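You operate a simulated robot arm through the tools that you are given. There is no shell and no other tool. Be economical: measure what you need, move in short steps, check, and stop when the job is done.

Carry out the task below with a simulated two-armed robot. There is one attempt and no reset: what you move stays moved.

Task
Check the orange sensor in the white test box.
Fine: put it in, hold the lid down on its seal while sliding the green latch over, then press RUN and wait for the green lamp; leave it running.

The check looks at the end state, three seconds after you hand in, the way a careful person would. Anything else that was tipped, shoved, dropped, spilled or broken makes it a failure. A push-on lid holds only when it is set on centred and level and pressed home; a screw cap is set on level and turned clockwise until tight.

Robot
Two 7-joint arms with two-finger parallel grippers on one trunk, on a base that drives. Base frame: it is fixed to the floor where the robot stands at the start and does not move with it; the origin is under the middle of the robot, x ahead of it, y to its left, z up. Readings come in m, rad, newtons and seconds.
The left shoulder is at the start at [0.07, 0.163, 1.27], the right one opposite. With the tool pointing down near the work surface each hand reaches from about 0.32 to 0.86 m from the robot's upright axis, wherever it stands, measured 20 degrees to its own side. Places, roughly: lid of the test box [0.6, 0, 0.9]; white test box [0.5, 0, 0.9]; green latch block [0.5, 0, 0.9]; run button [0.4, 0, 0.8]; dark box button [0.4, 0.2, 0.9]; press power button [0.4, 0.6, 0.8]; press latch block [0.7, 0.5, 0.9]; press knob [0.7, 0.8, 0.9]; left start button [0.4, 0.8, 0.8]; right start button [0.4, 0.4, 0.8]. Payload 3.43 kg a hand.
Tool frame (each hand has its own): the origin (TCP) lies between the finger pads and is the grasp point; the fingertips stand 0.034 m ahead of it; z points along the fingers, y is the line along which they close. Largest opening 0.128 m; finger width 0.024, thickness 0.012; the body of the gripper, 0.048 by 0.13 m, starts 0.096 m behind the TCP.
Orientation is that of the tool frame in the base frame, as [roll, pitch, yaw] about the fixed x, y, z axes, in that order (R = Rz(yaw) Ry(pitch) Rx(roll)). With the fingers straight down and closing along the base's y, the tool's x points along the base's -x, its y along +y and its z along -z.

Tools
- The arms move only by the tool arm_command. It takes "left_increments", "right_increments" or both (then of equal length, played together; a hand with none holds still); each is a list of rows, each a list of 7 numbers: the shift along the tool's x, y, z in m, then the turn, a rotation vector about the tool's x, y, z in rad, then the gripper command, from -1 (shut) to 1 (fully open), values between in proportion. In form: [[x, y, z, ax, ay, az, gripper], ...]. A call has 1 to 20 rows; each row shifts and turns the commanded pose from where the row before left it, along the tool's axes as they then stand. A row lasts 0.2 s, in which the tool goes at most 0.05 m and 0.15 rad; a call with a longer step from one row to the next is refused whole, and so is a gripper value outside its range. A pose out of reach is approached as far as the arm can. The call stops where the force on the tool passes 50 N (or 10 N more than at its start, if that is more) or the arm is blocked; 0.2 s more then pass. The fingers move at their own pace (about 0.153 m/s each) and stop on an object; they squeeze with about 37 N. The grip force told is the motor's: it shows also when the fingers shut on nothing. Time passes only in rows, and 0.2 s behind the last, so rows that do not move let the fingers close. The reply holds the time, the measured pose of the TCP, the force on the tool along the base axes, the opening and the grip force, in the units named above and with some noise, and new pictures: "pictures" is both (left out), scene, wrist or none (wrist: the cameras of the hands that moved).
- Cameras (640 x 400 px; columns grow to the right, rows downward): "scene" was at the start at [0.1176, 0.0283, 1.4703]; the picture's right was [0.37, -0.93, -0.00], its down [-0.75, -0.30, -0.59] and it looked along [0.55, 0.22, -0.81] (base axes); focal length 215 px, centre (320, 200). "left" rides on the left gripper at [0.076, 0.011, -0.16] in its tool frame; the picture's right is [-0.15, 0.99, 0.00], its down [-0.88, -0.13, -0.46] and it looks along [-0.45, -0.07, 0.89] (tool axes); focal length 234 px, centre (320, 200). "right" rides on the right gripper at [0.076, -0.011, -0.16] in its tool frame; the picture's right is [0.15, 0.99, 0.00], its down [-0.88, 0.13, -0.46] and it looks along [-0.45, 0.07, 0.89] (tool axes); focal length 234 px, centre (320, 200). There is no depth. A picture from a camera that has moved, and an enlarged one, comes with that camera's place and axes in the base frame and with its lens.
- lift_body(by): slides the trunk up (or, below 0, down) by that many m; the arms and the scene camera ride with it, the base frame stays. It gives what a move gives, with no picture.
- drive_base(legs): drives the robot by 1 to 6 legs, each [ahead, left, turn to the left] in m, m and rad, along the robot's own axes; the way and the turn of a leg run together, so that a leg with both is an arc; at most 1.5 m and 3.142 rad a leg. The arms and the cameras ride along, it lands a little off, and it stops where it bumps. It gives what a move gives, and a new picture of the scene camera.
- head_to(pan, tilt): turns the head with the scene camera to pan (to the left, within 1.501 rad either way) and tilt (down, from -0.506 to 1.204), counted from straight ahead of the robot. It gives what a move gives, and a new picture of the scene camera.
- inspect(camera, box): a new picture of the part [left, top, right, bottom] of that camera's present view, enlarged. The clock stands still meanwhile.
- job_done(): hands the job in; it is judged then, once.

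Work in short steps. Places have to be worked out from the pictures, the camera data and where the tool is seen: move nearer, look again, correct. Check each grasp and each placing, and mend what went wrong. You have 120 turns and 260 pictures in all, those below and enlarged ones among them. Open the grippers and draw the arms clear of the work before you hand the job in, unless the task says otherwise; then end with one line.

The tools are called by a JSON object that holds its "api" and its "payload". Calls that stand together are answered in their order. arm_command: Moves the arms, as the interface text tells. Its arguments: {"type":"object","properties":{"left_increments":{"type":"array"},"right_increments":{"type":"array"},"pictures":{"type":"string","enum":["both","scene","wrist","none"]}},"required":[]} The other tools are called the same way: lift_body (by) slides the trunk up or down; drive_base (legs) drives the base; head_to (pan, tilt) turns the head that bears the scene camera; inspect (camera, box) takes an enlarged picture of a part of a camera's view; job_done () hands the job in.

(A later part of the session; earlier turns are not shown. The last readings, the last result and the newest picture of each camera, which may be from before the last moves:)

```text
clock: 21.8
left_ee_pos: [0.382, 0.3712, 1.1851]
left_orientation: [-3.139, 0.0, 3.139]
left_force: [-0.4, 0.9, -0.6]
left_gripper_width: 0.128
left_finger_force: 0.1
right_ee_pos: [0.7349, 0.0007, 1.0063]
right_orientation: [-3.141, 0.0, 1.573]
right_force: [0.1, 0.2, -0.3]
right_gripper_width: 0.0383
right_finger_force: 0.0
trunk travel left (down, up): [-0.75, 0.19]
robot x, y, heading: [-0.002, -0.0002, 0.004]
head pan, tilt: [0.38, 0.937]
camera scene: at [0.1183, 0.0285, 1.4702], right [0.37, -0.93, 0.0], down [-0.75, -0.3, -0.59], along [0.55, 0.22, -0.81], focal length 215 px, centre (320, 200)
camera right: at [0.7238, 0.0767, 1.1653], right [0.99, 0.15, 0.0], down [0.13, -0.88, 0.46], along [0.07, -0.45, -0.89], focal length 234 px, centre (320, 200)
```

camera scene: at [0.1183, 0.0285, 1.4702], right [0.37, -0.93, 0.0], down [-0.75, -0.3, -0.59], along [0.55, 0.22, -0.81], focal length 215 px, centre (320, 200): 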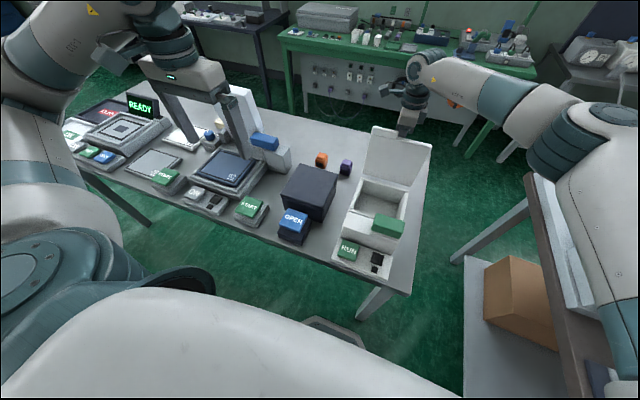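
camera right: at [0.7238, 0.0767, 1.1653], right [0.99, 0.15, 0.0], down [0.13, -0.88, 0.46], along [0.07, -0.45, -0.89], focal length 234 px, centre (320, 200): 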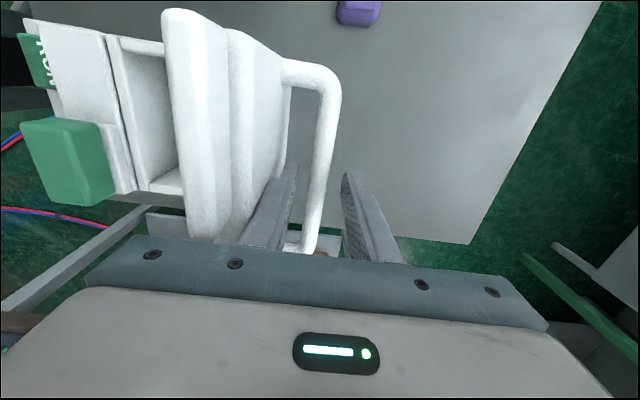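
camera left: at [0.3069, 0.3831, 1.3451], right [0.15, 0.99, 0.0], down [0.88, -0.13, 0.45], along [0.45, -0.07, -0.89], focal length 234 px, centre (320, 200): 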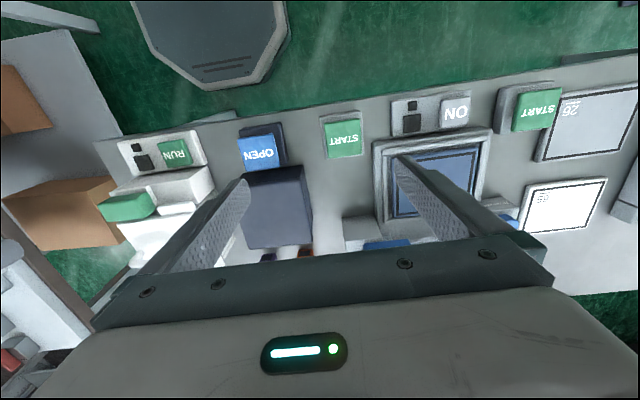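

The force is now zero. I'll nudge +x so the front finger pushes the bar further back to the lid's rest position.

{"api": "arm_command", "payload": {"right_increments": [[0, 0.008, 0, 0, 0, 0, -0.4], [0, 0.008, 0, 0, 0, 0, -0.4], [0, 0.008, 0, 0, 0, 0, -0.4], [0, 0.006, 0, 0, 0, 0, -0.4], [0, 0, 0, 0, 0, 0, -0.4]]}}

```text
clock: 23.0
left_ee_pos: [0.3789, 0.3703, 1.1867]
left_orientation: [-3.14, 0.001, 3.139]
left_force: [0.8, 0.5, -0.1]
left_gripper_width: 0.1281
left_finger_force: 0.1
right_ee_pos: [0.7606, 0.0023, 1.0072]
right_orientation: [-3.138, 0.0, 1.573]
right_force: [-29.9, -1.9, -12.6]
right_gripper_width: 0.0547
right_finger_force: 14.4
trunk travel left (down, up): [-0.75, 0.19]
robot x, y, heading: [0.002, -0.0013, -0.0]
head pan, tilt: [0.38, 0.937]
camera scene: at [0.1144, 0.0279, 1.4704], right [0.37, -0.93, 0.0], down [-0.75, -0.3, -0.59], along [0.55, 0.22, -0.8], focal length 215 px, centre (320, 200)
camera right: at [0.7497, 0.0774, 1.1654], right [0.99, 0.15, 0.0], down [0.13, -0.88, 0.46], along [0.06, -0.45, -0.89], focal length 234 px, centre (320, 200)
```

scene: 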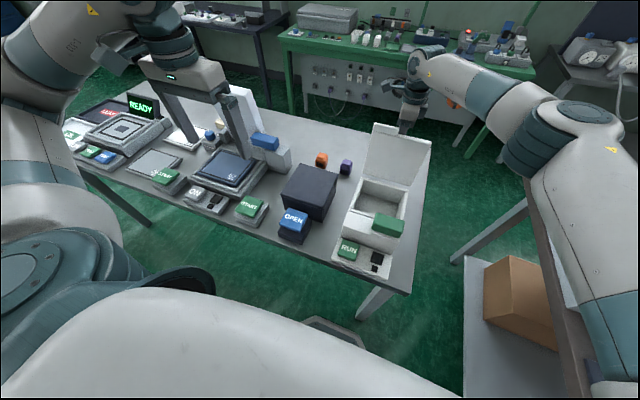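
right: 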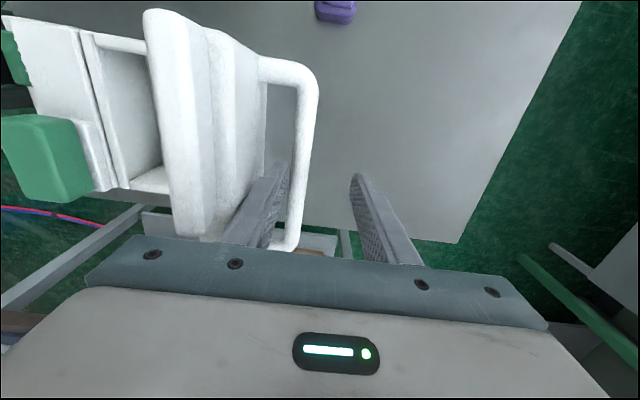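

A 30 N resistance shows the lid is at its stop. I'll recentre on the bar, then lift the hand straight out while watching that the lid stays.

{"api": "arm_command", "payload": {"right_increments": [[0, -0.01, 0, 0, 0, 0, -0.3], [0, -0.006, 0, 0, 0, 0, -0.1], [0, 0, -0.01, 0, 0, 0, 0], [0, 0, -0.02, 0, 0, 0, 0], [0, 0, -0.03, 0, 0, 0, 0], [0, 0, -0.03, 0, 0, 0, 0], [0, 0, -0.03, 0, 0, 0, 0], [0, 0, 0, 0, 0, 0, 0]]}}

```text
clock: 24.8
left_ee_pos: [0.3832, 0.3703, 1.1856]
left_orientation: [-3.138, -0.002, 3.141]
left_force: [0.8, 0.9, -0.3]
left_gripper_width: 0.128
left_finger_force: 0.0
right_ee_pos: [0.7492, 0.001, 1.1271]
right_orientation: [3.142, -0.001, 1.573]
right_force: [0.0, 0.9, 0.0]
right_gripper_width: 0.0641
right_finger_force: 0.0
trunk travel left (down, up): [-0.75, 0.19]
robot x, y, heading: [-0.0022, 0.0024, 0.001]
head pan, tilt: [0.38, 0.937]
camera scene: at [0.118, 0.0283, 1.4703], right [0.37, -0.93, 0.0], down [-0.75, -0.3, -0.59], along [0.55, 0.22, -0.81], focal length 215 px, centre (320, 200)
camera right: at [0.7375, 0.0765, 1.2862], right [0.99, 0.15, 0.0], down [0.13, -0.88, 0.46], along [0.07, -0.45, -0.89], focal length 234 px, centre (320, 200)
```

scene: 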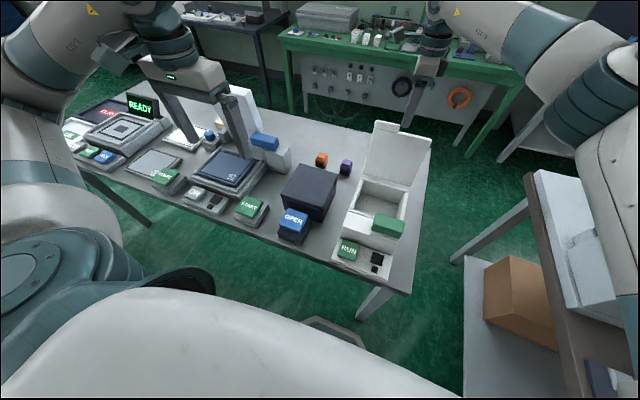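
right: 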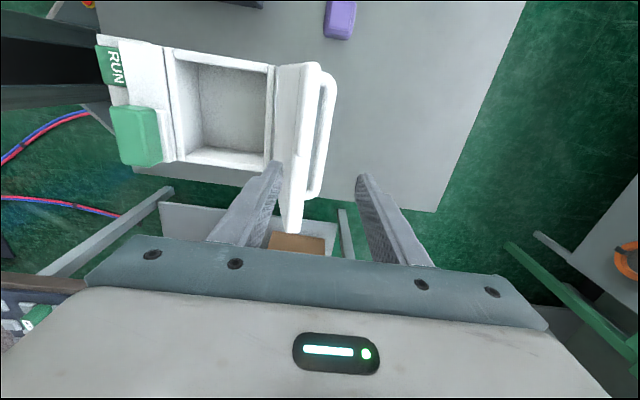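

The lid stays open and the compartment is empty. I'll withdraw the right hand up and to the right, and bring the left hand toward the orange sensor at about (0.76, 0.28).

{"api": "arm_command", "payload": {"right_increments": [[0, 0, -0.04, 0, 0, 0, 0], [-0.04, 0, -0.03, 0, 0, 0, 0], [-0.05, 0, 0, 0, 0, 0, 0], [-0.05, 0, 0, 0, 0, 0, 0], [-0.05, -0.02, 0, 0, 0, 0, 0], [-0.02, -0.04, 0, 0, 0, 0, 0], [0, -0.04, 0, 0, 0, 0, 0], [0, 0, 0, 0, 0, 0, 0]], "left_increments": [[-0.045, 0, 0, 0, 0, 0, 1], [-0.045, -0.01, 0, 0, 0, 0, 1], [-0.045, -0.02, 0, 0, 0, 0, 1], [-0.045, -0.02, 0, 0, 0, 0, 1], [-0.045, -0.02, 0.02, 0, 0, 0, 1], [-0.04, -0.02, 0.03, 0, 0, 0, 1], [0, 0, 0.03, 0, 0, 0, 1], [0, 0, 0, 0, 0, 0, 1]]}}

```text
refused: row 5 steps farther than a row can; nothing moved
```

{"api": "arm_command", "payload": {"right_increments": [[0, 0, -0.04, 0, 0, 0, 0], [-0.04, 0, -0.03, 0, 0, 0, 0], [-0.05, 0, 0, 0, 0, 0, 0], [-0.05, 0, 0, 0, 0, 0, 0], [-0.04, -0.02, 0, 0, 0, 0, 0], [-0.02, -0.04, 0, 0, 0, 0, 0], [0, -0.04, 0, 0, 0, 0, 0], [0, 0, 0, 0, 0, 0, 0]], "left_increments": [[-0.045, 0, 0, 0, 0, 0, 1], [-0.045, -0.01, 0, 0, 0, 0, 1], [-0.045, -0.02, 0, 0, 0, 0, 1], [-0.045, -0.02, 0, 0, 0, 0, 1], [-0.04, -0.02, 0.02, 0, 0, 0, 1], [-0.035, -0.02, 0.025, 0, 0, 0, 1], [0, 0, 0.03, 0, 0, 0, 1], [0, 0, 0, 0, 0, 0, 1]]}}

```text
clock: 26.6
left_ee_pos: [0.638, 0.2794, 1.1112]
left_orientation: [-3.14, -0.001, 3.14]
left_force: [-0.5, 0.1, 0.6]
left_gripper_width: 0.1282
left_finger_force: 0.0
right_ee_pos: [0.6504, -0.199, 1.1972]
right_orientation: [-3.141, 0.001, 1.574]
right_force: [0.4, -1.3, 0.7]
right_gripper_width: 0.064
right_finger_force: 0.0
trunk travel left (down, up): [-0.75, 0.19]
robot x, y, heading: [0.0005, 0.0009, -0.003]
head pan, tilt: [0.38, 0.937]
camera scene: at [0.1182, 0.0283, 1.4703], right [0.37, -0.93, 0.0], down [-0.75, -0.3, -0.59], along [0.55, 0.22, -0.81], focal length 215 px, centre (320, 200)
camera right: at [0.6386, -0.1237, 1.3561], right [0.99, 0.15, 0.0], down [0.13, -0.88, 0.46], along [0.07, -0.45, -0.89], focal length 234 px, centre (320, 200)
camera left: at [0.5619, 0.2896, 1.2706], right [0.15, 0.99, 0.0], down [0.88, -0.13, 0.46], along [0.45, -0.07, -0.89], focal length 234 px, centre (320, 200)
```

scene: 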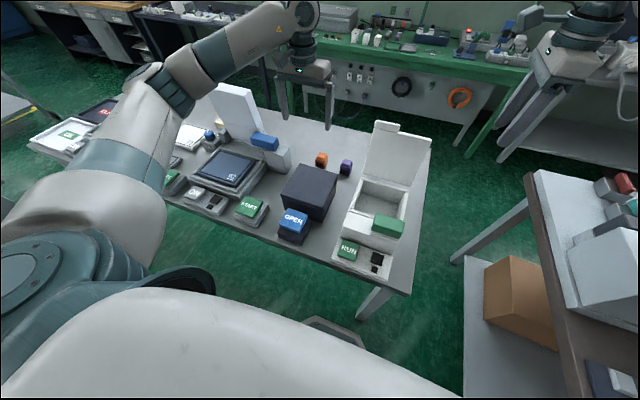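
right: 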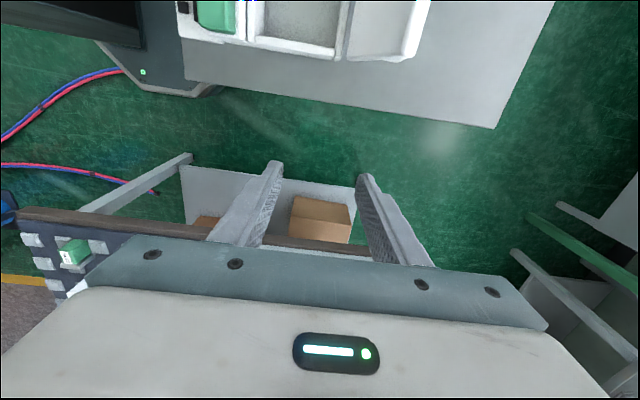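
left: 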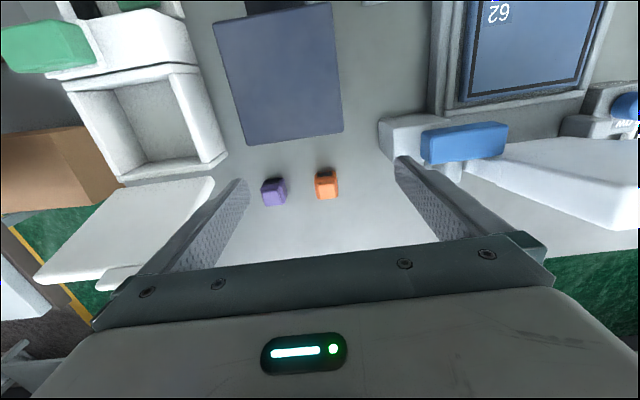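

The orange sensor is at about (0.75, 0.275), with the purple one 0.11 m to its right. I'll zoom in on it.

{"api": "inspect", "payload": {"camera": "left", "box": [220, 130, 420, 240]}}

{"api": "inspect", "payload": {"camera": "scene", "box": [290, 130, 440, 260]}}

```text
3.20 times, centred on (320, 185) of left
camera zoom: at [0.5619, 0.2896, 1.2706], right [0.15, 0.99, 0.0], down [0.88, -0.13, 0.46], along [0.45, -0.07, -0.89], focal length 749 px, centre (320, 248)
```

zoom: 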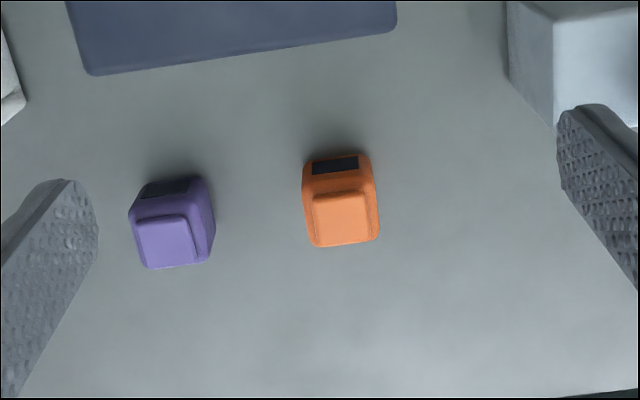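

```text
3.08 times, centred on (365, 195) of scene
camera zoom: at [0.1182, 0.0283, 1.4703], right [0.37, -0.93, 0.0], down [-0.75, -0.3, -0.59], along [0.55, 0.22, -0.81], focal length 662 px, centre (182, 215)
```

zoom: 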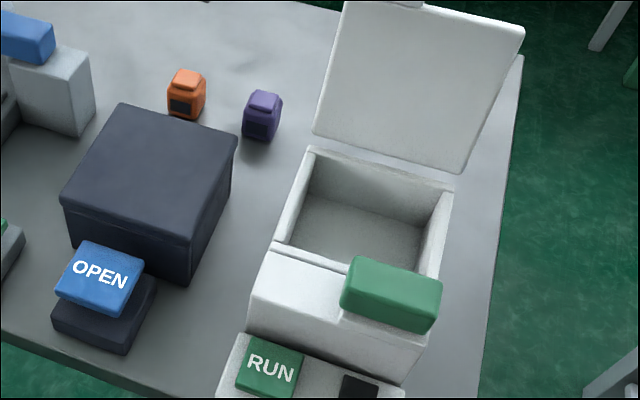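

The sensor is about 45 mm wide and aligned with the axes. I'll bring the left hand over it with the fingers partly open.

{"api": "arm_command", "payload": {"left_increments": [[-0.03, 0, 0.03, 0, 0, 0, 0.4], [-0.03, -0.005, 0.03, 0, 0, 0, 0.4], [-0.03, 0, 0.03, 0, 0, 0, 0.4], [-0.022, 0, 0.04, 0, 0, 0, 0.4], [0, 0, 0.02, 0, 0, 0, 0.4], [0, 0, 0, 0, 0, 0, 0.4]]}}

{"api": "inspect", "payload": {"camera": "left", "box": [220, 120, 420, 245]}}

```text
clock: 28.0
left_ee_pos: [0.7485, 0.2752, 0.962]
left_orientation: [-3.142, 0.002, 3.141]
left_force: [-0.2, 0.0, -0.1]
left_gripper_width: 0.0895
left_finger_force: 0.0
right_ee_pos: [0.6506, -0.1992, 1.1965]
right_orientation: [3.14, 0.001, 1.572]
right_force: [-0.1, -0.4, 1.4]
right_gripper_width: 0.0637
right_finger_force: 0.0
trunk travel left (down, up): [-0.75, 0.19]
robot x, y, heading: [0.0001, -0.0015, 0.003]
head pan, tilt: [0.38, 0.937]
camera scene: at [0.1174, 0.0281, 1.4704], right [0.37, -0.93, 0.0], down [-0.75, -0.3, -0.59], along [0.55, 0.22, -0.81], focal length 215 px, centre (320, 200)
camera left: at [0.6722, 0.2842, 1.1224], right [0.15, 0.99, 0.0], down [0.88, -0.13, 0.46], along [0.45, -0.07, -0.89], focal length 234 px, centre (320, 200)
```

scene: 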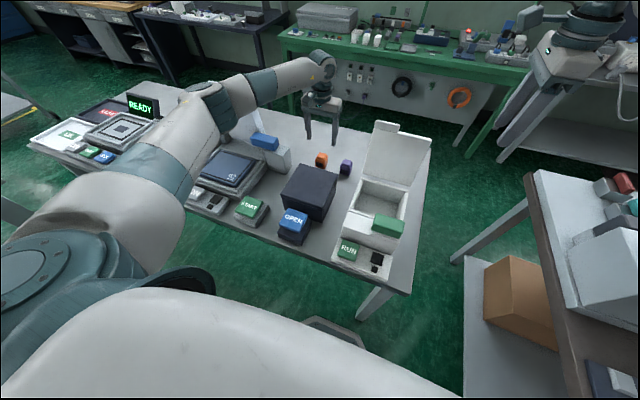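
left: 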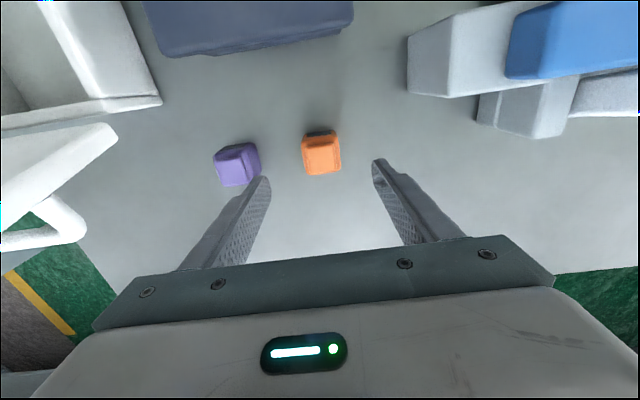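

```text
3.20 times, centred on (320, 182) of left
camera zoom: at [0.6722, 0.2842, 1.1224], right [0.15, 0.99, 0.0], down [0.88, -0.13, 0.46], along [0.45, -0.07, -0.89], focal length 749 px, centre (320, 256)
```

zoom: 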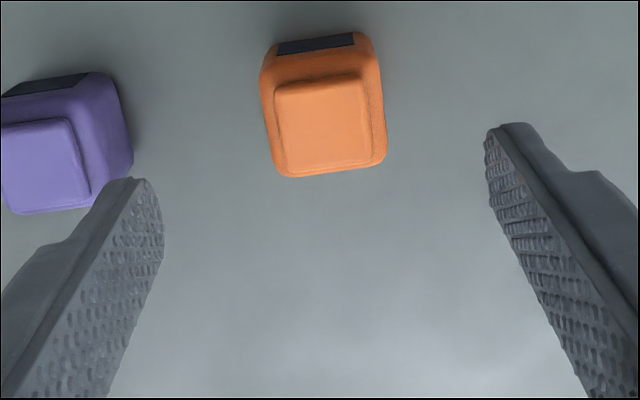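

I put the sensor at (0.756, 0.272) with its top near z 0.85. I'll narrow the opening and go down to z≈0.845.

{"api": "arm_command", "payload": {"left_increments": [[-0.007, -0.003, 0.03, 0, 0, 0, 0.2], [0, 0, 0.03, 0, 0, 0, 0.2], [0, 0, 0.03, 0, 0, 0, 0.2], [0, 0, 0.025, 0, 0, 0, 0.2], [0, 0, 0, 0, 0, 0, 0.2]]}}

{"api": "inspect", "payload": {"camera": "left", "box": [220, 100, 420, 245]}}

```text
clock: 29.2
left_ee_pos: [0.7562, 0.2716, 0.847]
left_orientation: [-3.141, 0.001, 3.14]
left_force: [-0.8, -1.0, 0.4]
left_gripper_width: 0.0767
left_finger_force: 0.2
right_ee_pos: [0.6492, -0.1984, 1.1969]
right_orientation: [3.139, 0.001, 1.573]
right_force: [-0.3, -0.2, -0.5]
right_gripper_width: 0.0639
right_finger_force: 0.0
trunk travel left (down, up): [-0.75, 0.19]
robot x, y, heading: [-0.0022, -0.0014, -0.0]
head pan, tilt: [0.38, 0.937]
camera scene: at [0.1173, 0.0283, 1.4704], right [0.37, -0.93, 0.0], down [-0.75, -0.3, -0.59], along [0.55, 0.22, -0.81], focal length 215 px, centre (320, 200)
camera left: at [0.6803, 0.281, 1.0069], right [0.15, 0.99, 0.0], down [0.88, -0.13, 0.46], along [0.45, -0.07, -0.89], focal length 234 px, centre (320, 200)
```

scene: 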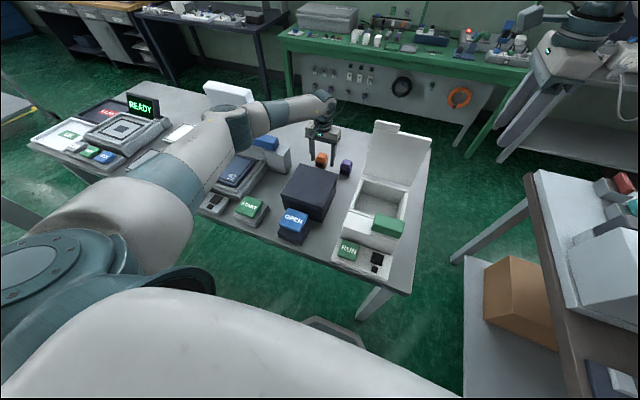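
left: 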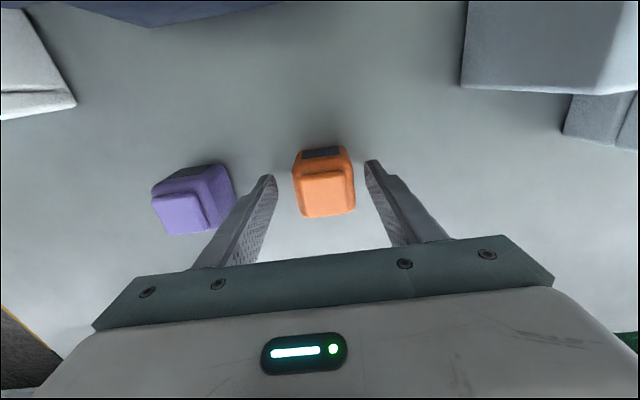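

```text
2.76 times, centred on (320, 172) of left
camera zoom: at [0.6803, 0.281, 1.0069], right [0.15, 0.99, 0.0], down [0.88, -0.13, 0.46], along [0.45, -0.07, -0.89], focal length 646 px, centre (320, 276)
```

zoom: 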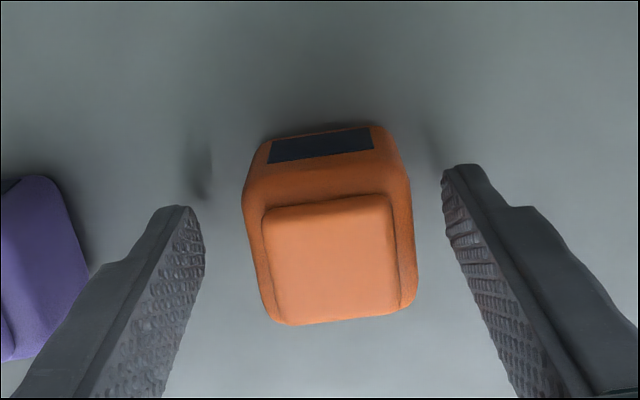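

The sensor is centred between the fingers. I'll close and lift it a little to check the grasp.

{"api": "arm_command", "payload": {"left_increments": [[0, 0, 0, 0, 0, 0, -0.3], [0, 0, 0, 0, 0, 0, -1], [0, 0, 0, 0, 0, 0, -1], [0, 0, 0, 0, 0, 0, -1], [0, 0, -0.02, 0, 0, 0, -1], [0, 0, -0.03, 0, 0, 0, -1], [0, 0, 0, 0, 0, 0, -1]]}}

{"api": "inspect", "payload": {"camera": "left", "box": [220, 100, 420, 245]}}

```text
clock: 30.8
left_ee_pos: [0.7568, 0.2717, 0.8964]
left_orientation: [-3.14, -0.001, 3.141]
left_force: [0.3, 0.6, -0.4]
left_gripper_width: 0.045
left_finger_force: 36.9
right_ee_pos: [0.6508, -0.2004, 1.1955]
right_orientation: [3.141, 0.001, 1.573]
right_force: [-0.4, 0.0, 0.5]
right_gripper_width: 0.064
right_finger_force: 0.1
trunk travel left (down, up): [-0.75, 0.19]
robot x, y, heading: [-0.0011, -0.0011, -0.004]
head pan, tilt: [0.38, 0.937]
camera scene: at [0.1185, 0.0284, 1.4702], right [0.37, -0.93, 0.0], down [-0.75, -0.3, -0.59], along [0.55, 0.22, -0.81], focal length 215 px, centre (320, 200)
camera left: at [0.6809, 0.2814, 1.0563], right [0.15, 0.99, 0.0], down [0.88, -0.13, 0.45], along [0.45, -0.07, -0.89], focal length 234 px, centre (320, 200)
```

scene: 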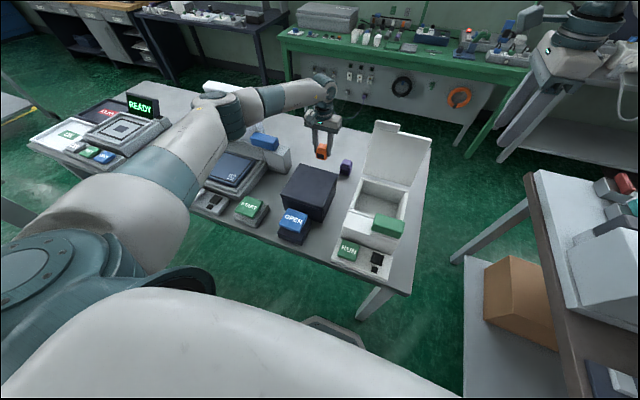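
left: 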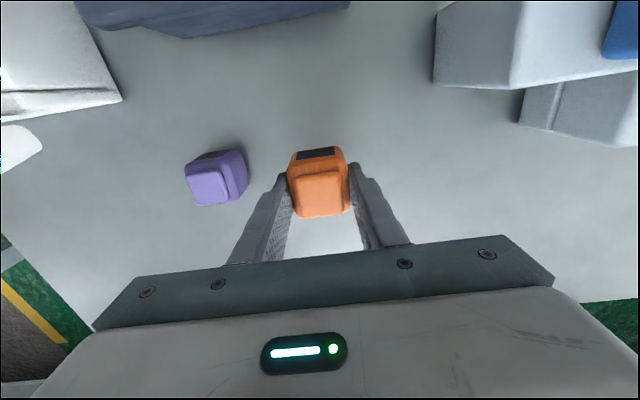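

```text
2.76 times, centred on (320, 172) of left
camera zoom: at [0.6809, 0.2814, 1.0563], right [0.15, 0.99, 0.0], down [0.88, -0.13, 0.45], along [0.45, -0.07, -0.89], focal length 646 px, centre (320, 276)
```

zoom: 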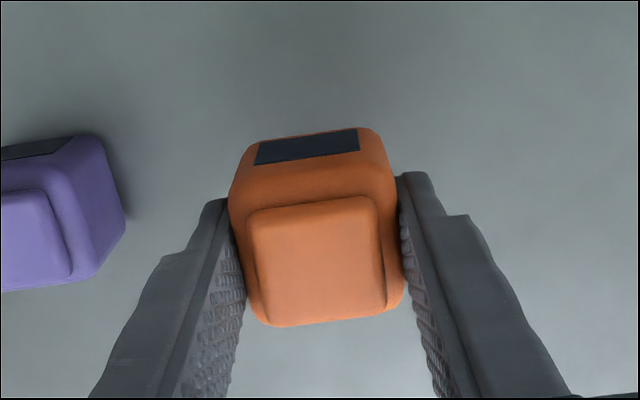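

The sensor is held firmly at 45 mm. I'll lift to z≈1.02, go back to x≈0.586, then across to y=0 above the compartment, moving the right hand further away at the same time.

{"api": "arm_command", "payload": {"left_increments": [[0, 0, -0.03, 0, 0, 0, -1], [0, 0, -0.03, 0, 0, 0, -1], [0, 0, -0.03, 0, 0, 0, -1], [0, 0, -0.03, 0, 0, 0, -1], [0.0425, 0, 0, 0, 0, 0, -1], [0.0425, 0, 0, 0, 0, 0, -1], [0.0425, 0, 0, 0, 0, 0, -1], [0.0425, 0, 0, 0, 0, 0, -1], [0, -0.045, 0, 0, 0, 0, -1], [0, -0.045, 0, 0, 0, 0, -1], [0, -0.045, 0, 0, 0, 0, -1], [0, -0.045, 0, 0, 0, 0, -1], [0, 0, 0, 0, 0, 0, -1]], "right_increments": [[-0.03, 0, 0, 0, 0, 0, 0], [-0.03, 0, 0, 0, 0, 0, 0], [-0.03, 0, 0, 0, 0, 0, 0], [-0.03, -0.03, 0, 0, 0, 0, 0], [0, -0.03, 0, 0, 0, 0, 0], [0, -0.03, 0, 0, 0, 0, 0], [0, -0.03, 0, 0, 0, 0, 0], [0, 0, 0, 0, 0, 0, 0], [0, 0, 0, 0, 0, 0, 0], [0, 0, 0, 0, 0, 0, 0], [0, 0, 0, 0, 0, 0, 0], [0, 0, 0, 0, 0, 0, 0], [0, 0, 0, 0, 0, 0, 0]]}}

```text
clock: 33.6
left_ee_pos: [0.5857, 0.0921, 1.0173]
left_orientation: [-3.138, 0.0, 3.139]
left_force: [-0.3, -0.6, -1.2]
left_gripper_width: 0.0451
left_finger_force: 37.0
right_ee_pos: [0.5301, -0.3178, 1.1974]
right_orientation: [3.141, -0.001, 1.573]
right_force: [0.7, -0.4, 0.4]
right_gripper_width: 0.064
right_finger_force: 0.0
trunk travel left (down, up): [-0.75, 0.19]
robot x, y, heading: [-0.0019, 0.0031, 0.004]
head pan, tilt: [0.38, 0.937]
camera scene: at [0.1172, 0.0296, 1.4703], right [0.37, -0.93, 0.0], down [-0.75, -0.3, -0.59], along [0.55, 0.22, -0.81], focal length 215 px, centre (320, 200)
camera right: at [0.5175, -0.242, 1.3556], right [0.99, 0.15, 0.0], down [0.13, -0.88, 0.46], along [0.07, -0.45, -0.89], focal length 234 px, centre (320, 200)
camera left: at [0.5091, 0.1018, 1.1774], right [0.15, 0.99, 0.0], down [0.88, -0.13, 0.46], along [0.45, -0.07, -0.89], focal length 234 px, centre (320, 200)
```

scene: 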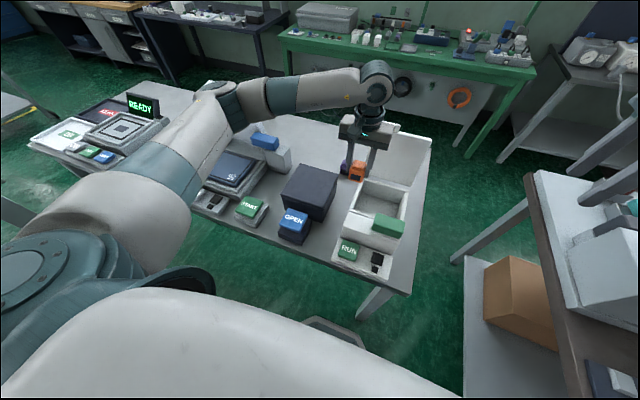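
right: 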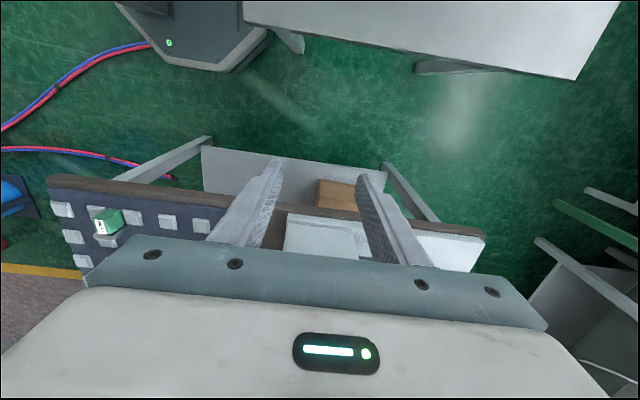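
left: 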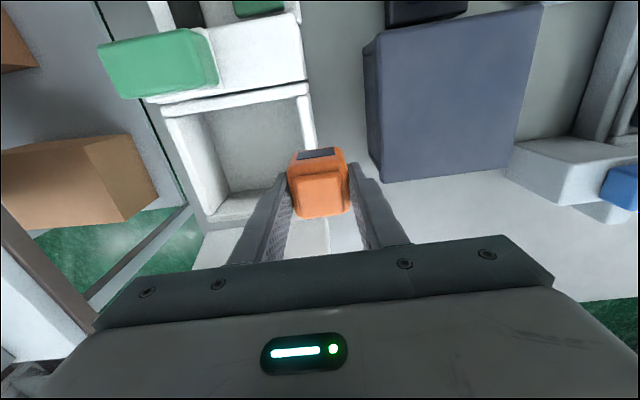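

The compartment spans x≈0.525–0.63 and y≈±0.07, so its centre is about (0.578, 0.003). I'll move above that and check.

{"api": "arm_command", "payload": {"left_increments": [[0.004, -0.045, 0, 0, 0, 0, -1], [0.004, -0.044, 0, 0, 0, 0, -1], [0, 0, 0.02, 0, 0, 0, -1], [0, 0, 0, 0, 0, 0, -1]]}}

{"api": "inspect", "payload": {"camera": "left", "box": [180, 40, 480, 245]}}

{"api": "inspect", "payload": {"camera": "scene", "box": [310, 90, 450, 260]}}

```text
clock: 34.6
left_ee_pos: [0.5777, 0.001, 0.9969]
left_orientation: [-3.141, -0.001, 3.138]
left_force: [-0.3, -0.3, -1.6]
left_gripper_width: 0.0452
left_finger_force: 36.9
right_ee_pos: [0.5289, -0.3203, 1.1955]
right_orientation: [-3.141, -0.002, 1.573]
right_force: [0.6, 0.0, 0.3]
right_gripper_width: 0.064
right_finger_force: 0.1
trunk travel left (down, up): [-0.75, 0.19]
robot x, y, heading: [-0.0002, 0.001, 0.001]
head pan, tilt: [0.38, 0.937]
camera scene: at [0.1177, 0.0273, 1.4703], right [0.37, -0.93, 0.0], down [-0.75, -0.3, -0.59], along [0.55, 0.22, -0.81], focal length 215 px, centre (320, 200)
camera left: at [0.5021, 0.0104, 1.1575], right [0.15, 0.99, 0.0], down [0.88, -0.13, 0.46], along [0.45, -0.07, -0.89], focal length 234 px, centre (320, 200)
```

scene: 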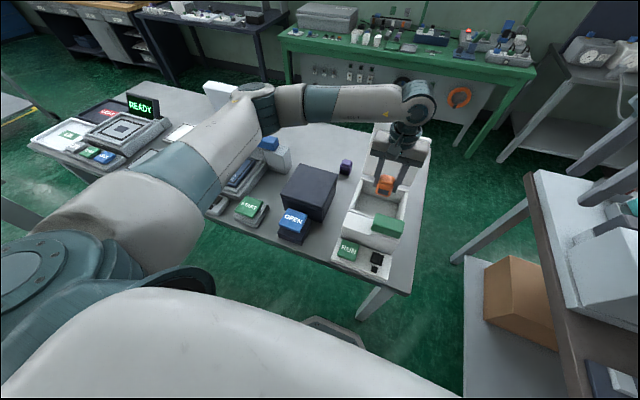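
left: 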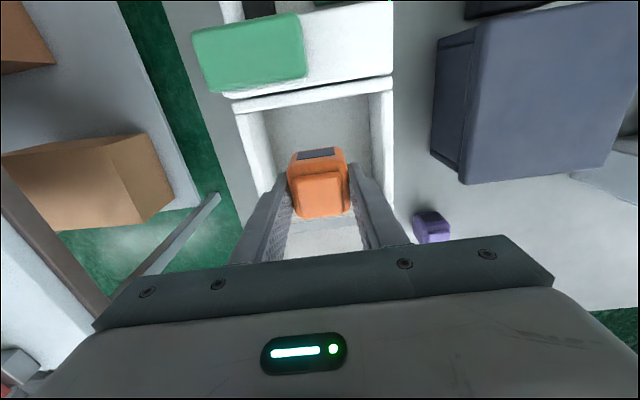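

```text
1.95 times, centred on (330, 142) of left
camera zoom: at [0.5021, 0.0104, 1.1575], right [0.15, 0.99, 0.0], down [0.88, -0.13, 0.46], along [0.45, -0.07, -0.89], focal length 457 px, centre (300, 312)
```

zoom: 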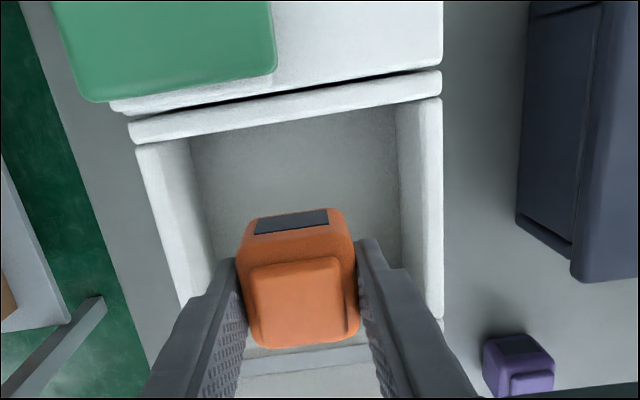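

```text
2.35 times, centred on (380, 175) of scene
camera zoom: at [0.1177, 0.0273, 1.4703], right [0.37, -0.93, 0.0], down [-0.75, -0.3, -0.59], along [0.55, 0.22, -0.81], focal length 506 px, centre (179, 259)
```

zoom: 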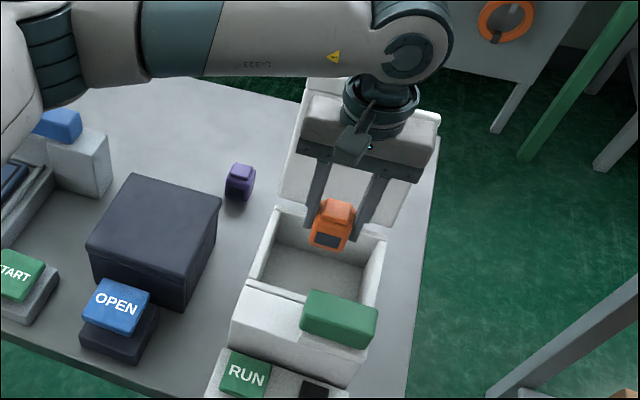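

The compartment is about x 0.522–0.653, y ±0.065, with its floor near z≈0.815. I'll shift +x 1 cm and lower to TCP z≈0.88.

{"api": "arm_command", "payload": {"left_increments": [[-0.01, 0.002, 0.03, 0, 0, 0, -1], [0, 0, 0.03, 0, 0, 0, -1], [0, 0, 0.03, 0, 0, 0, -1], [0, 0, 0.025, 0, 0, 0, -1], [0, 0, 0, 0, 0, 0, -1]]}}

{"api": "inspect", "payload": {"camera": "left", "box": [180, 40, 480, 245]}}

```text
clock: 35.8
left_ee_pos: [0.5877, 0.0036, 0.8826]
left_orientation: [-3.14, 0.0, 3.139]
left_force: [0.2, 0.9, -2.6]
left_gripper_width: 0.0453
left_finger_force: 36.7
right_ee_pos: [0.5286, -0.319, 1.1958]
right_orientation: [-3.141, 0.001, 1.571]
right_force: [-1.1, 0.6, 0.4]
right_gripper_width: 0.064
right_finger_force: 0.1
trunk travel left (down, up): [-0.75, 0.19]
robot x, y, heading: [-0.0038, 0.0005, 0.001]
head pan, tilt: [0.38, 0.937]
camera scene: at [0.1174, 0.0279, 1.4704], right [0.37, -0.93, 0.0], down [-0.75, -0.3, -0.59], along [0.55, 0.22, -0.81], focal length 215 px, centre (320, 200)
camera left: at [0.5119, 0.0137, 1.0427], right [0.15, 0.99, 0.0], down [0.88, -0.13, 0.46], along [0.45, -0.07, -0.89], focal length 234 px, centre (320, 200)
```

scene: 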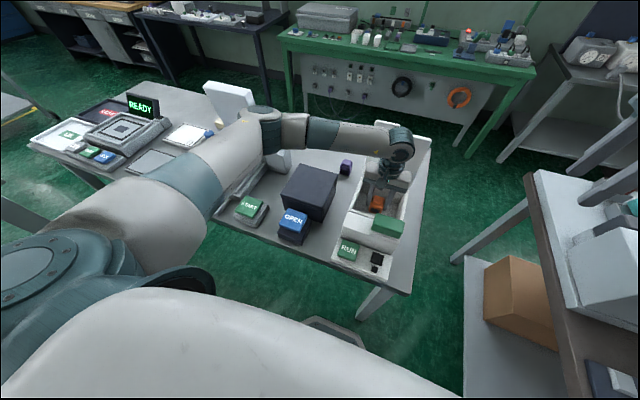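
left: 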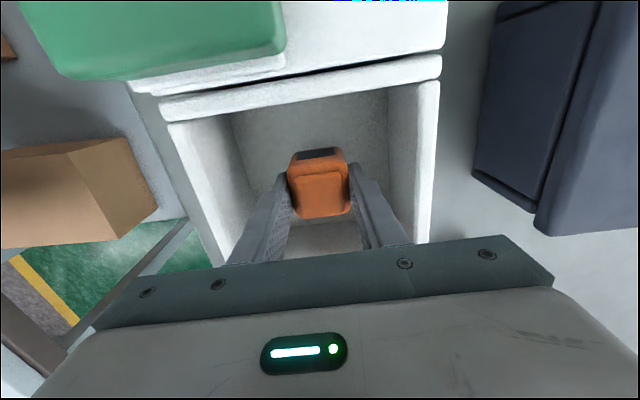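

```text
1.95 times, centred on (330, 142) of left
camera zoom: at [0.5119, 0.0137, 1.0427], right [0.15, 0.99, 0.0], down [0.88, -0.13, 0.46], along [0.45, -0.07, -0.89], focal length 457 px, centre (300, 312)
```

zoom: 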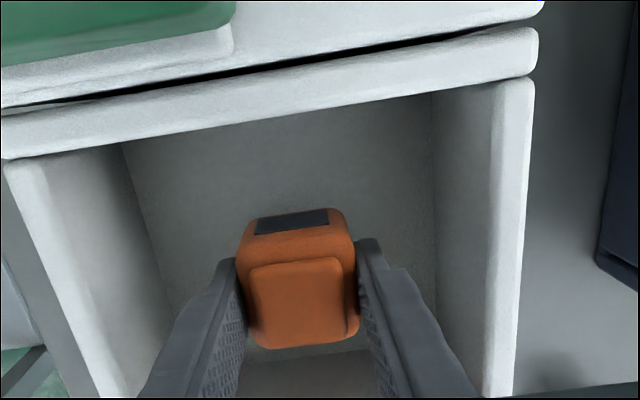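

The sensor is inside and well clear of the walls. I'll lower it in 4 mm steps until I feel contact.

{"api": "arm_command", "payload": {"left_increments": [[0, 0, 0.004, 0, 0, 0, -1], [0, 0, 0.004, 0, 0, 0, -1], [0, 0, 0.004, 0, 0, 0, -1], [0, 0, 0.003, 0, 0, 0, -1], [0, 0, 0, 0, 0, 0, -1]], "pictures": "wrist"}}

```text
clock: 37.0
left_ee_pos: [0.5876, 0.0038, 0.8679]
left_orientation: [-3.141, -0.001, 3.14]
left_force: [-0.1, 0.6, -1.1]
left_gripper_width: 0.0452
left_finger_force: 37.0
right_ee_pos: [0.5295, -0.3198, 1.1964]
right_orientation: [-3.141, -0.001, 1.572]
right_force: [0.2, 0.0, 0.2]
right_gripper_width: 0.0639
right_finger_force: 0.1
trunk travel left (down, up): [-0.75, 0.19]
robot x, y, heading: [0.0016, -0.0005, 0.004]
head pan, tilt: [0.38, 0.937]
camera left: at [0.5114, 0.014, 1.0277], right [0.15, 0.99, 0.0], down [0.88, -0.13, 0.46], along [0.45, -0.07, -0.89], focal length 234 px, centre (320, 200)
```

left: 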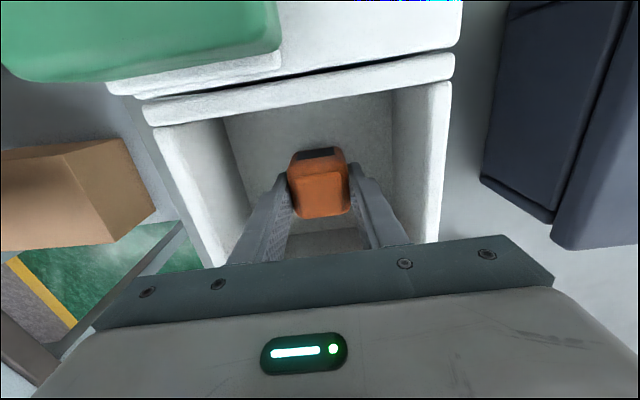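

No contact yet, so I'll keep lowering.

{"api": "arm_command", "payload": {"left_increments": [[0, 0, 0.003, 0, 0, 0, -1], [0, 0, 0.003, 0, 0, 0, -1], [0, 0, 0.003, 0, 0, 0, -1], [0, 0, 0.003, 0, 0, 0, -1], [0, 0, 0, 0, 0, 0, -1]], "pictures": "none"}}

```text
clock: 38.2
left_ee_pos: [0.5873, 0.0035, 0.8589]
left_orientation: [-3.138, 0.005, 3.139]
left_force: [3.3, 2.9, 30.9]
left_gripper_width: 0.046
left_finger_force: 37.2
right_ee_pos: [0.5273, -0.3177, 1.1967]
right_orientation: [3.14, 0.001, 1.571]
right_force: [-0.2, 1.1, -0.5]
right_gripper_width: 0.0637
right_finger_force: 0.0
trunk travel left (down, up): [-0.75, 0.19]
robot x, y, heading: [-0.0015, 0.0002, 0.001]
head pan, tilt: [0.38, 0.937]
```

The sensor touched the floor at TCP z≈0.859. I'll ease up 2.5 mm, open to about 75 mm, then rise out.

{"api": "arm_command", "payload": {"left_increments": [[0, 0, -0.0025, 0, 0, 0, -1], [0, 0, 0, 0, 0, 0, 0.05], [0, 0, 0, 0, 0, 0, 0.15], [0, 0, 0, 0, 0, 0, 0.15], [0, 0, -0.02, 0, 0, 0, 0.15], [0, 0, -0.03, 0, 0, 0, 0.15], [0, 0, -0.04, 0, 0, 0, 0.15], [0, 0, -0.04, 0, 0, 0, 0.15], [0, 0, -0.04, 0, 0, 0, 0.15], [0, 0, 0, 0, 0, 0, 0.15]]}}

{"api": "inspect", "payload": {"camera": "left", "box": [180, 40, 480, 245]}}

```text
clock: 40.4
left_ee_pos: [0.5878, 0.0051, 1.0277]
left_orientation: [-3.139, -0.002, 3.14]
left_force: [-0.4, -0.4, 0.3]
left_gripper_width: 0.0738
left_finger_force: 0.0
right_ee_pos: [0.5302, -0.3196, 1.1965]
right_orientation: [3.141, -0.001, 1.571]
right_force: [0.4, 0.2, -0.4]
right_gripper_width: 0.0643
right_finger_force: 0.0
trunk travel left (down, up): [-0.75, 0.19]
robot x, y, heading: [-0.0007, -0.0017, -0.005]
head pan, tilt: [0.38, 0.937]
camera scene: at [0.1181, 0.0282, 1.4703], right [0.37, -0.93, 0.0], down [-0.75, -0.3, -0.59], along [0.55, 0.22, -0.81], focal length 215 px, centre (320, 200)
camera left: at [0.5122, 0.0143, 1.188], right [0.15, 0.99, 0.0], down [0.88, -0.13, 0.46], along [0.45, -0.07, -0.89], focal length 234 px, centre (320, 200)
```

scene: 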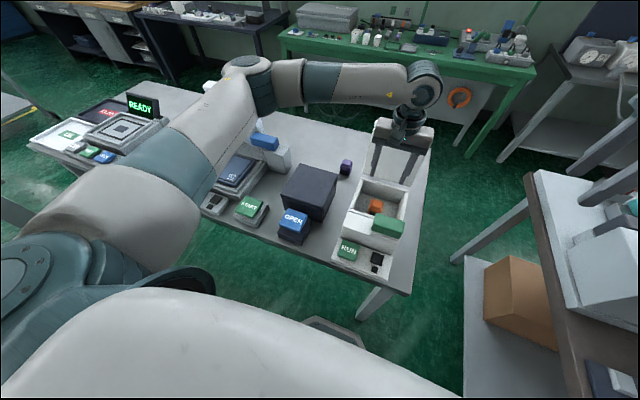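
left: 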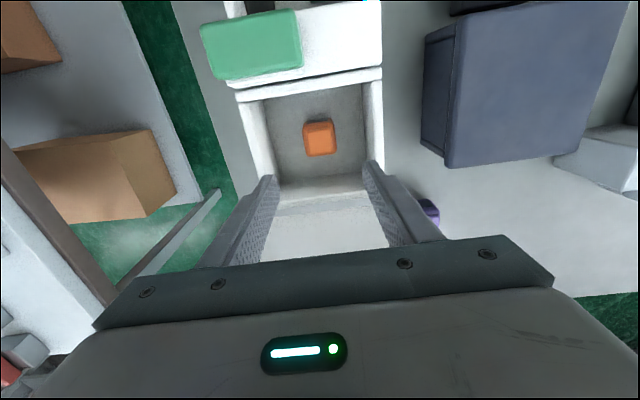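

```text
1.95 times, centred on (330, 142) of left
camera zoom: at [0.5122, 0.0143, 1.188], right [0.15, 0.99, 0.0], down [0.88, -0.13, 0.46], along [0.45, -0.07, -0.89], focal length 457 px, centre (300, 312)
```

zoom: 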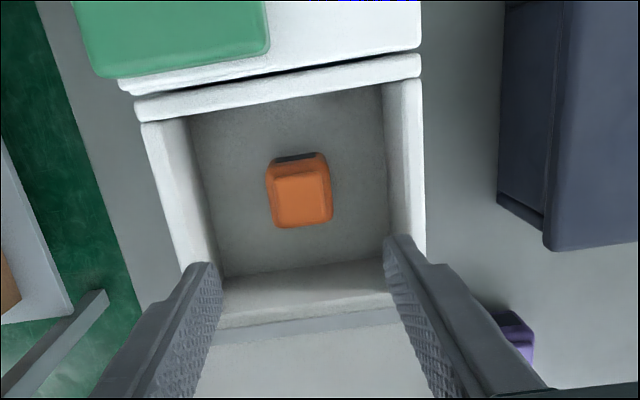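

The sensor stands upright in the box. Now I'll close the lid with the left hand, mirroring how the right hand opened it: rise, turn 90°, and move above the handle bar behind the lid.

{"api": "arm_command", "payload": {"left_increments": [[0, 0.01, -0.04, 0, 0, 0, 0.15], [0, 0.01, -0.04, 0, 0, 0, 0.15], [0, 0.01, -0.04, 0, 0, 0, 0.15], [0, 0.01, -0.04, 0, 0, 0, 0.15], [0, 0, 0, 0, 0, -0.15, 0], [0, 0, 0, 0, 0, -0.15, 0], [0, 0, 0, 0, 0, -0.15, 0], [0, 0, 0, 0, 0, -0.15, 0], [0, 0, 0, 0, 0, -0.15, 0], [0, 0, 0, 0, 0, -0.15, 0], [0, 0, 0, 0, 0, -0.15, 0], [0, 0, 0, 0, 0, -0.15, 0], [0, 0, 0, 0, 0, -0.15, 0], [0, 0, 0, 0, 0, -0.15, 0], [0, 0, 0, 0, 0, -0.07, 0], [0, 0, 0, 0, 0, 0, 0]]}}

```text
clock: 43.8
left_ee_pos: [0.5895, 0.0456, 1.1879]
left_orientation: [3.14, -0.003, -1.573]
left_force: [0.9, 0.0, 0.0]
left_gripper_width: 0.0641
left_finger_force: 0.1
right_ee_pos: [0.5296, -0.3197, 1.1965]
right_orientation: [3.141, 0.001, 1.572]
right_force: [0.2, -0.2, 0.6]
right_gripper_width: 0.0639
right_finger_force: 0.0
trunk travel left (down, up): [-0.75, 0.19]
robot x, y, heading: [0.0002, -0.0036, -0.002]
head pan, tilt: [0.38, 0.937]
camera scene: at [0.1177, 0.0281, 1.4703], right [0.37, -0.93, 0.0], down [-0.75, -0.3, -0.59], along [0.55, 0.22, -0.81], focal length 215 px, centre (320, 200)
camera left: at [0.5763, -0.0325, 1.3483], right [-0.99, 0.15, 0.0], down [0.13, 0.88, 0.45], along [0.07, 0.45, -0.89], focal length 234 px, centre (320, 200)
```

scene: 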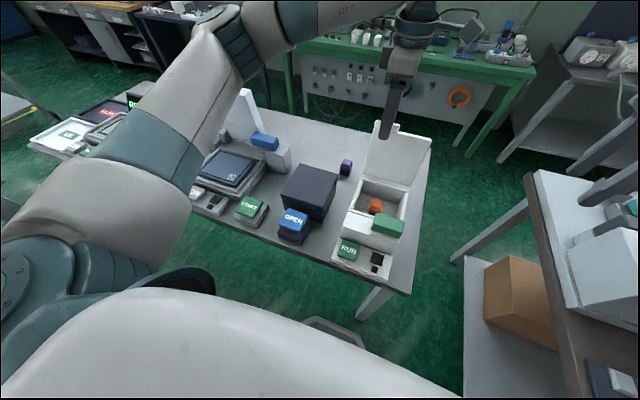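
left: 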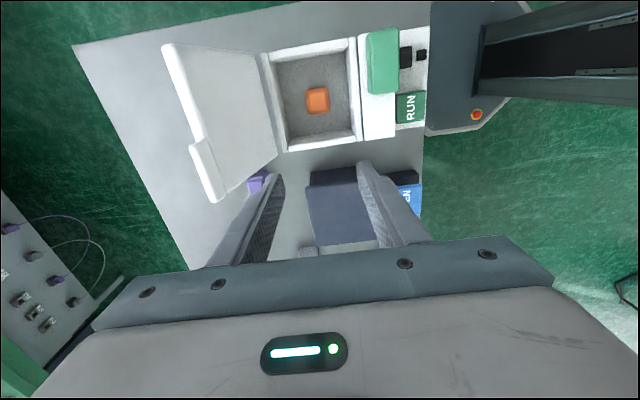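

The left hand reached that yaw. Here tool y points along −x. I'll move to x≈0.745 above the bar and look.

{"api": "arm_command", "payload": {"left_increments": [[0, -0.04, 0, 0, 0, 0, 0], [0, -0.04, 0, 0, 0, 0, 0], [0, -0.04, 0, 0, 0, 0, 0], [0, -0.036, 0, 0, 0, 0, 0], [0, 0, 0, 0, 0, 0, 0]]}}

{"api": "inspect", "payload": {"camera": "left", "box": [180, 40, 480, 245]}}

```text
clock: 45.0
left_ee_pos: [0.7442, 0.0451, 1.1887]
left_orientation: [3.141, -0.002, -1.574]
left_force: [-0.7, -0.4, 0.3]
left_gripper_width: 0.0643
left_finger_force: 0.0
right_ee_pos: [0.5296, -0.3185, 1.1965]
right_orientation: [3.141, -0.001, 1.572]
right_force: [-0.4, -1.1, 0.4]
right_gripper_width: 0.0641
right_finger_force: 0.1
trunk travel left (down, up): [-0.75, 0.19]
robot x, y, heading: [-0.0013, 0.0007, 0.005]
head pan, tilt: [0.38, 0.937]
camera scene: at [0.1172, 0.0288, 1.4704], right [0.37, -0.93, 0.0], down [-0.75, -0.3, -0.59], along [0.55, 0.22, -0.81], focal length 215 px, centre (320, 200)
camera left: at [0.732, -0.0319, 1.3477], right [-0.99, 0.15, 0.0], down [0.13, 0.88, 0.45], along [0.07, 0.45, -0.89], focal length 234 px, centre (320, 200)
```

scene: 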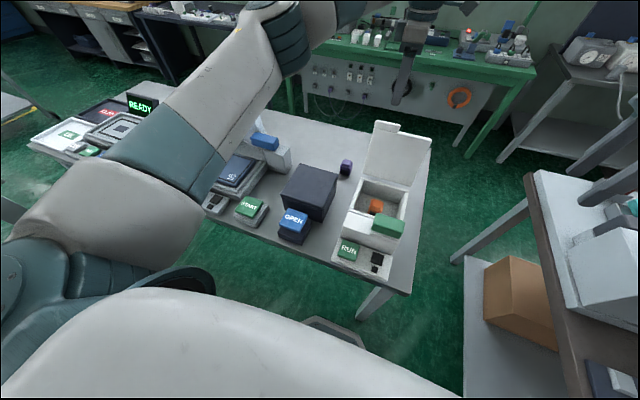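
left: 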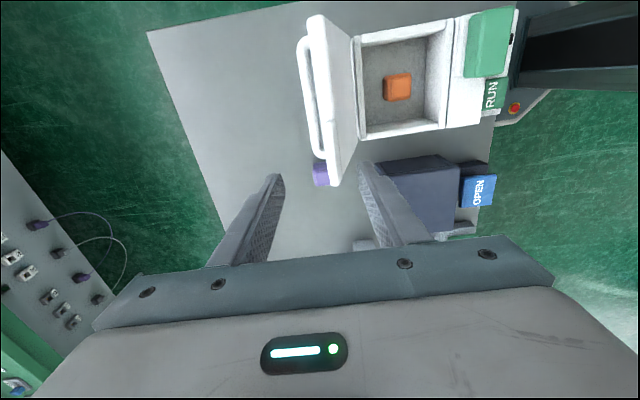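

```text
1.95 times, centred on (330, 142) of left
camera zoom: at [0.732, -0.0319, 1.3477], right [-0.99, 0.15, 0.0], down [0.13, 0.88, 0.45], along [0.07, 0.45, -0.89], focal length 457 px, centre (300, 312)
```

zoom: 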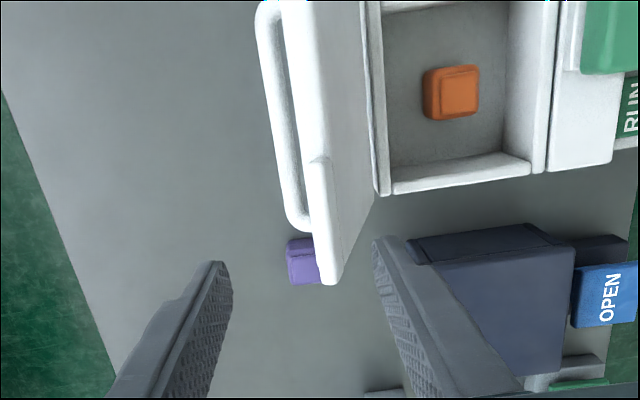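

The bar is at about (0.75, 0.972) and the lid leans back about 10°. I'll tilt the hand to match the lean, narrow the fingers, and line up along that axis from above.

{"api": "arm_command", "payload": {"left_increments": [[0, -0.019, 0, -0.09, 0, 0, -0.3], [0, -0.019, 0, -0.09, 0, 0, -0.3], [0, 0, 0.02, 0, 0, 0, -0.3], [0, 0, 0.02, 0, 0, 0, -0.3], [0, 0, 0, 0, 0, 0, -0.3]]}}

{"api": "inspect", "payload": {"camera": "left", "box": [180, 40, 480, 245]}}

```text
clock: 46.2
left_ee_pos: [0.7508, 0.0515, 1.1414]
left_orientation: [2.962, -0.002, -1.576]
left_force: [0.5, 0.4, -0.2]
left_gripper_width: 0.0449
left_finger_force: 0.1
left hand out of reach, approached as far as the arm can: row 2
right_ee_pos: [0.5303, -0.3204, 1.1957]
right_orientation: [3.141, -0.002, 1.571]
right_force: [-0.8, 0.6, -0.6]
right_gripper_width: 0.0639
right_finger_force: 0.1
trunk travel left (down, up): [-0.75, 0.19]
robot x, y, heading: [0.0028, -0.0021, 0.004]
head pan, tilt: [0.38, 0.937]
camera scene: at [0.1172, 0.0274, 1.4704], right [0.37, -0.93, 0.0], down [-0.75, -0.3, -0.59], along [0.55, 0.22, -0.81], focal length 215 px, centre (320, 200)
camera left: at [0.767, -0.027, 1.3016], right [-0.97, 0.15, 0.18], down [0.21, 0.88, 0.42], along [-0.09, 0.45, -0.89], focal length 234 px, centre (320, 200)
```

scene: 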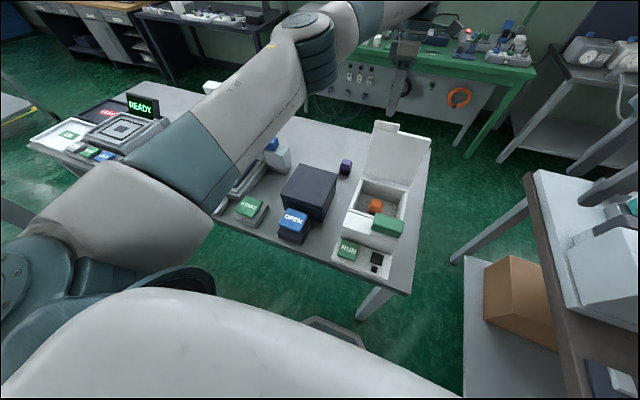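
left: 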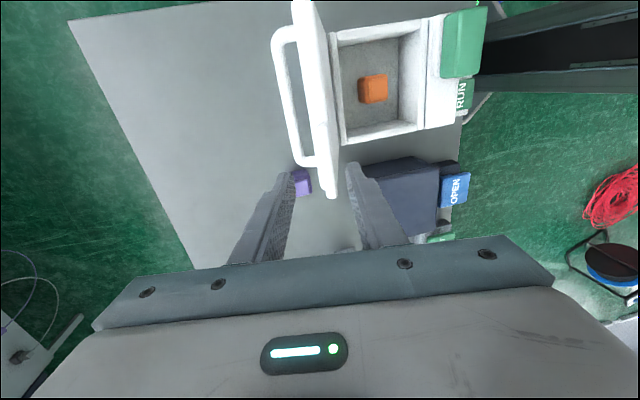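

```text
1.95 times, centred on (330, 142) of left
camera zoom: at [0.767, -0.027, 1.3016], right [-0.97, 0.15, 0.18], down [0.21, 0.88, 0.42], along [-0.09, 0.45, -0.89], focal length 457 px, centre (300, 312)
```

zoom: 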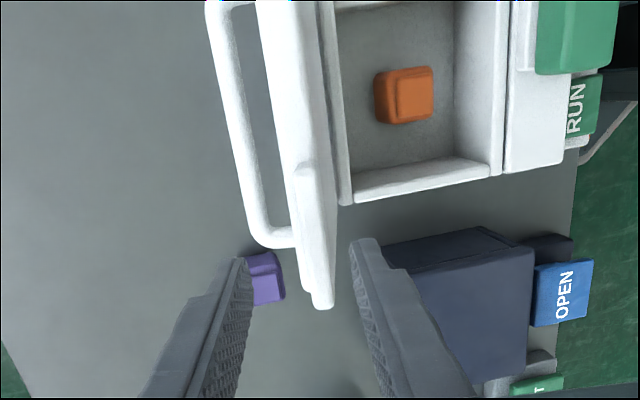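

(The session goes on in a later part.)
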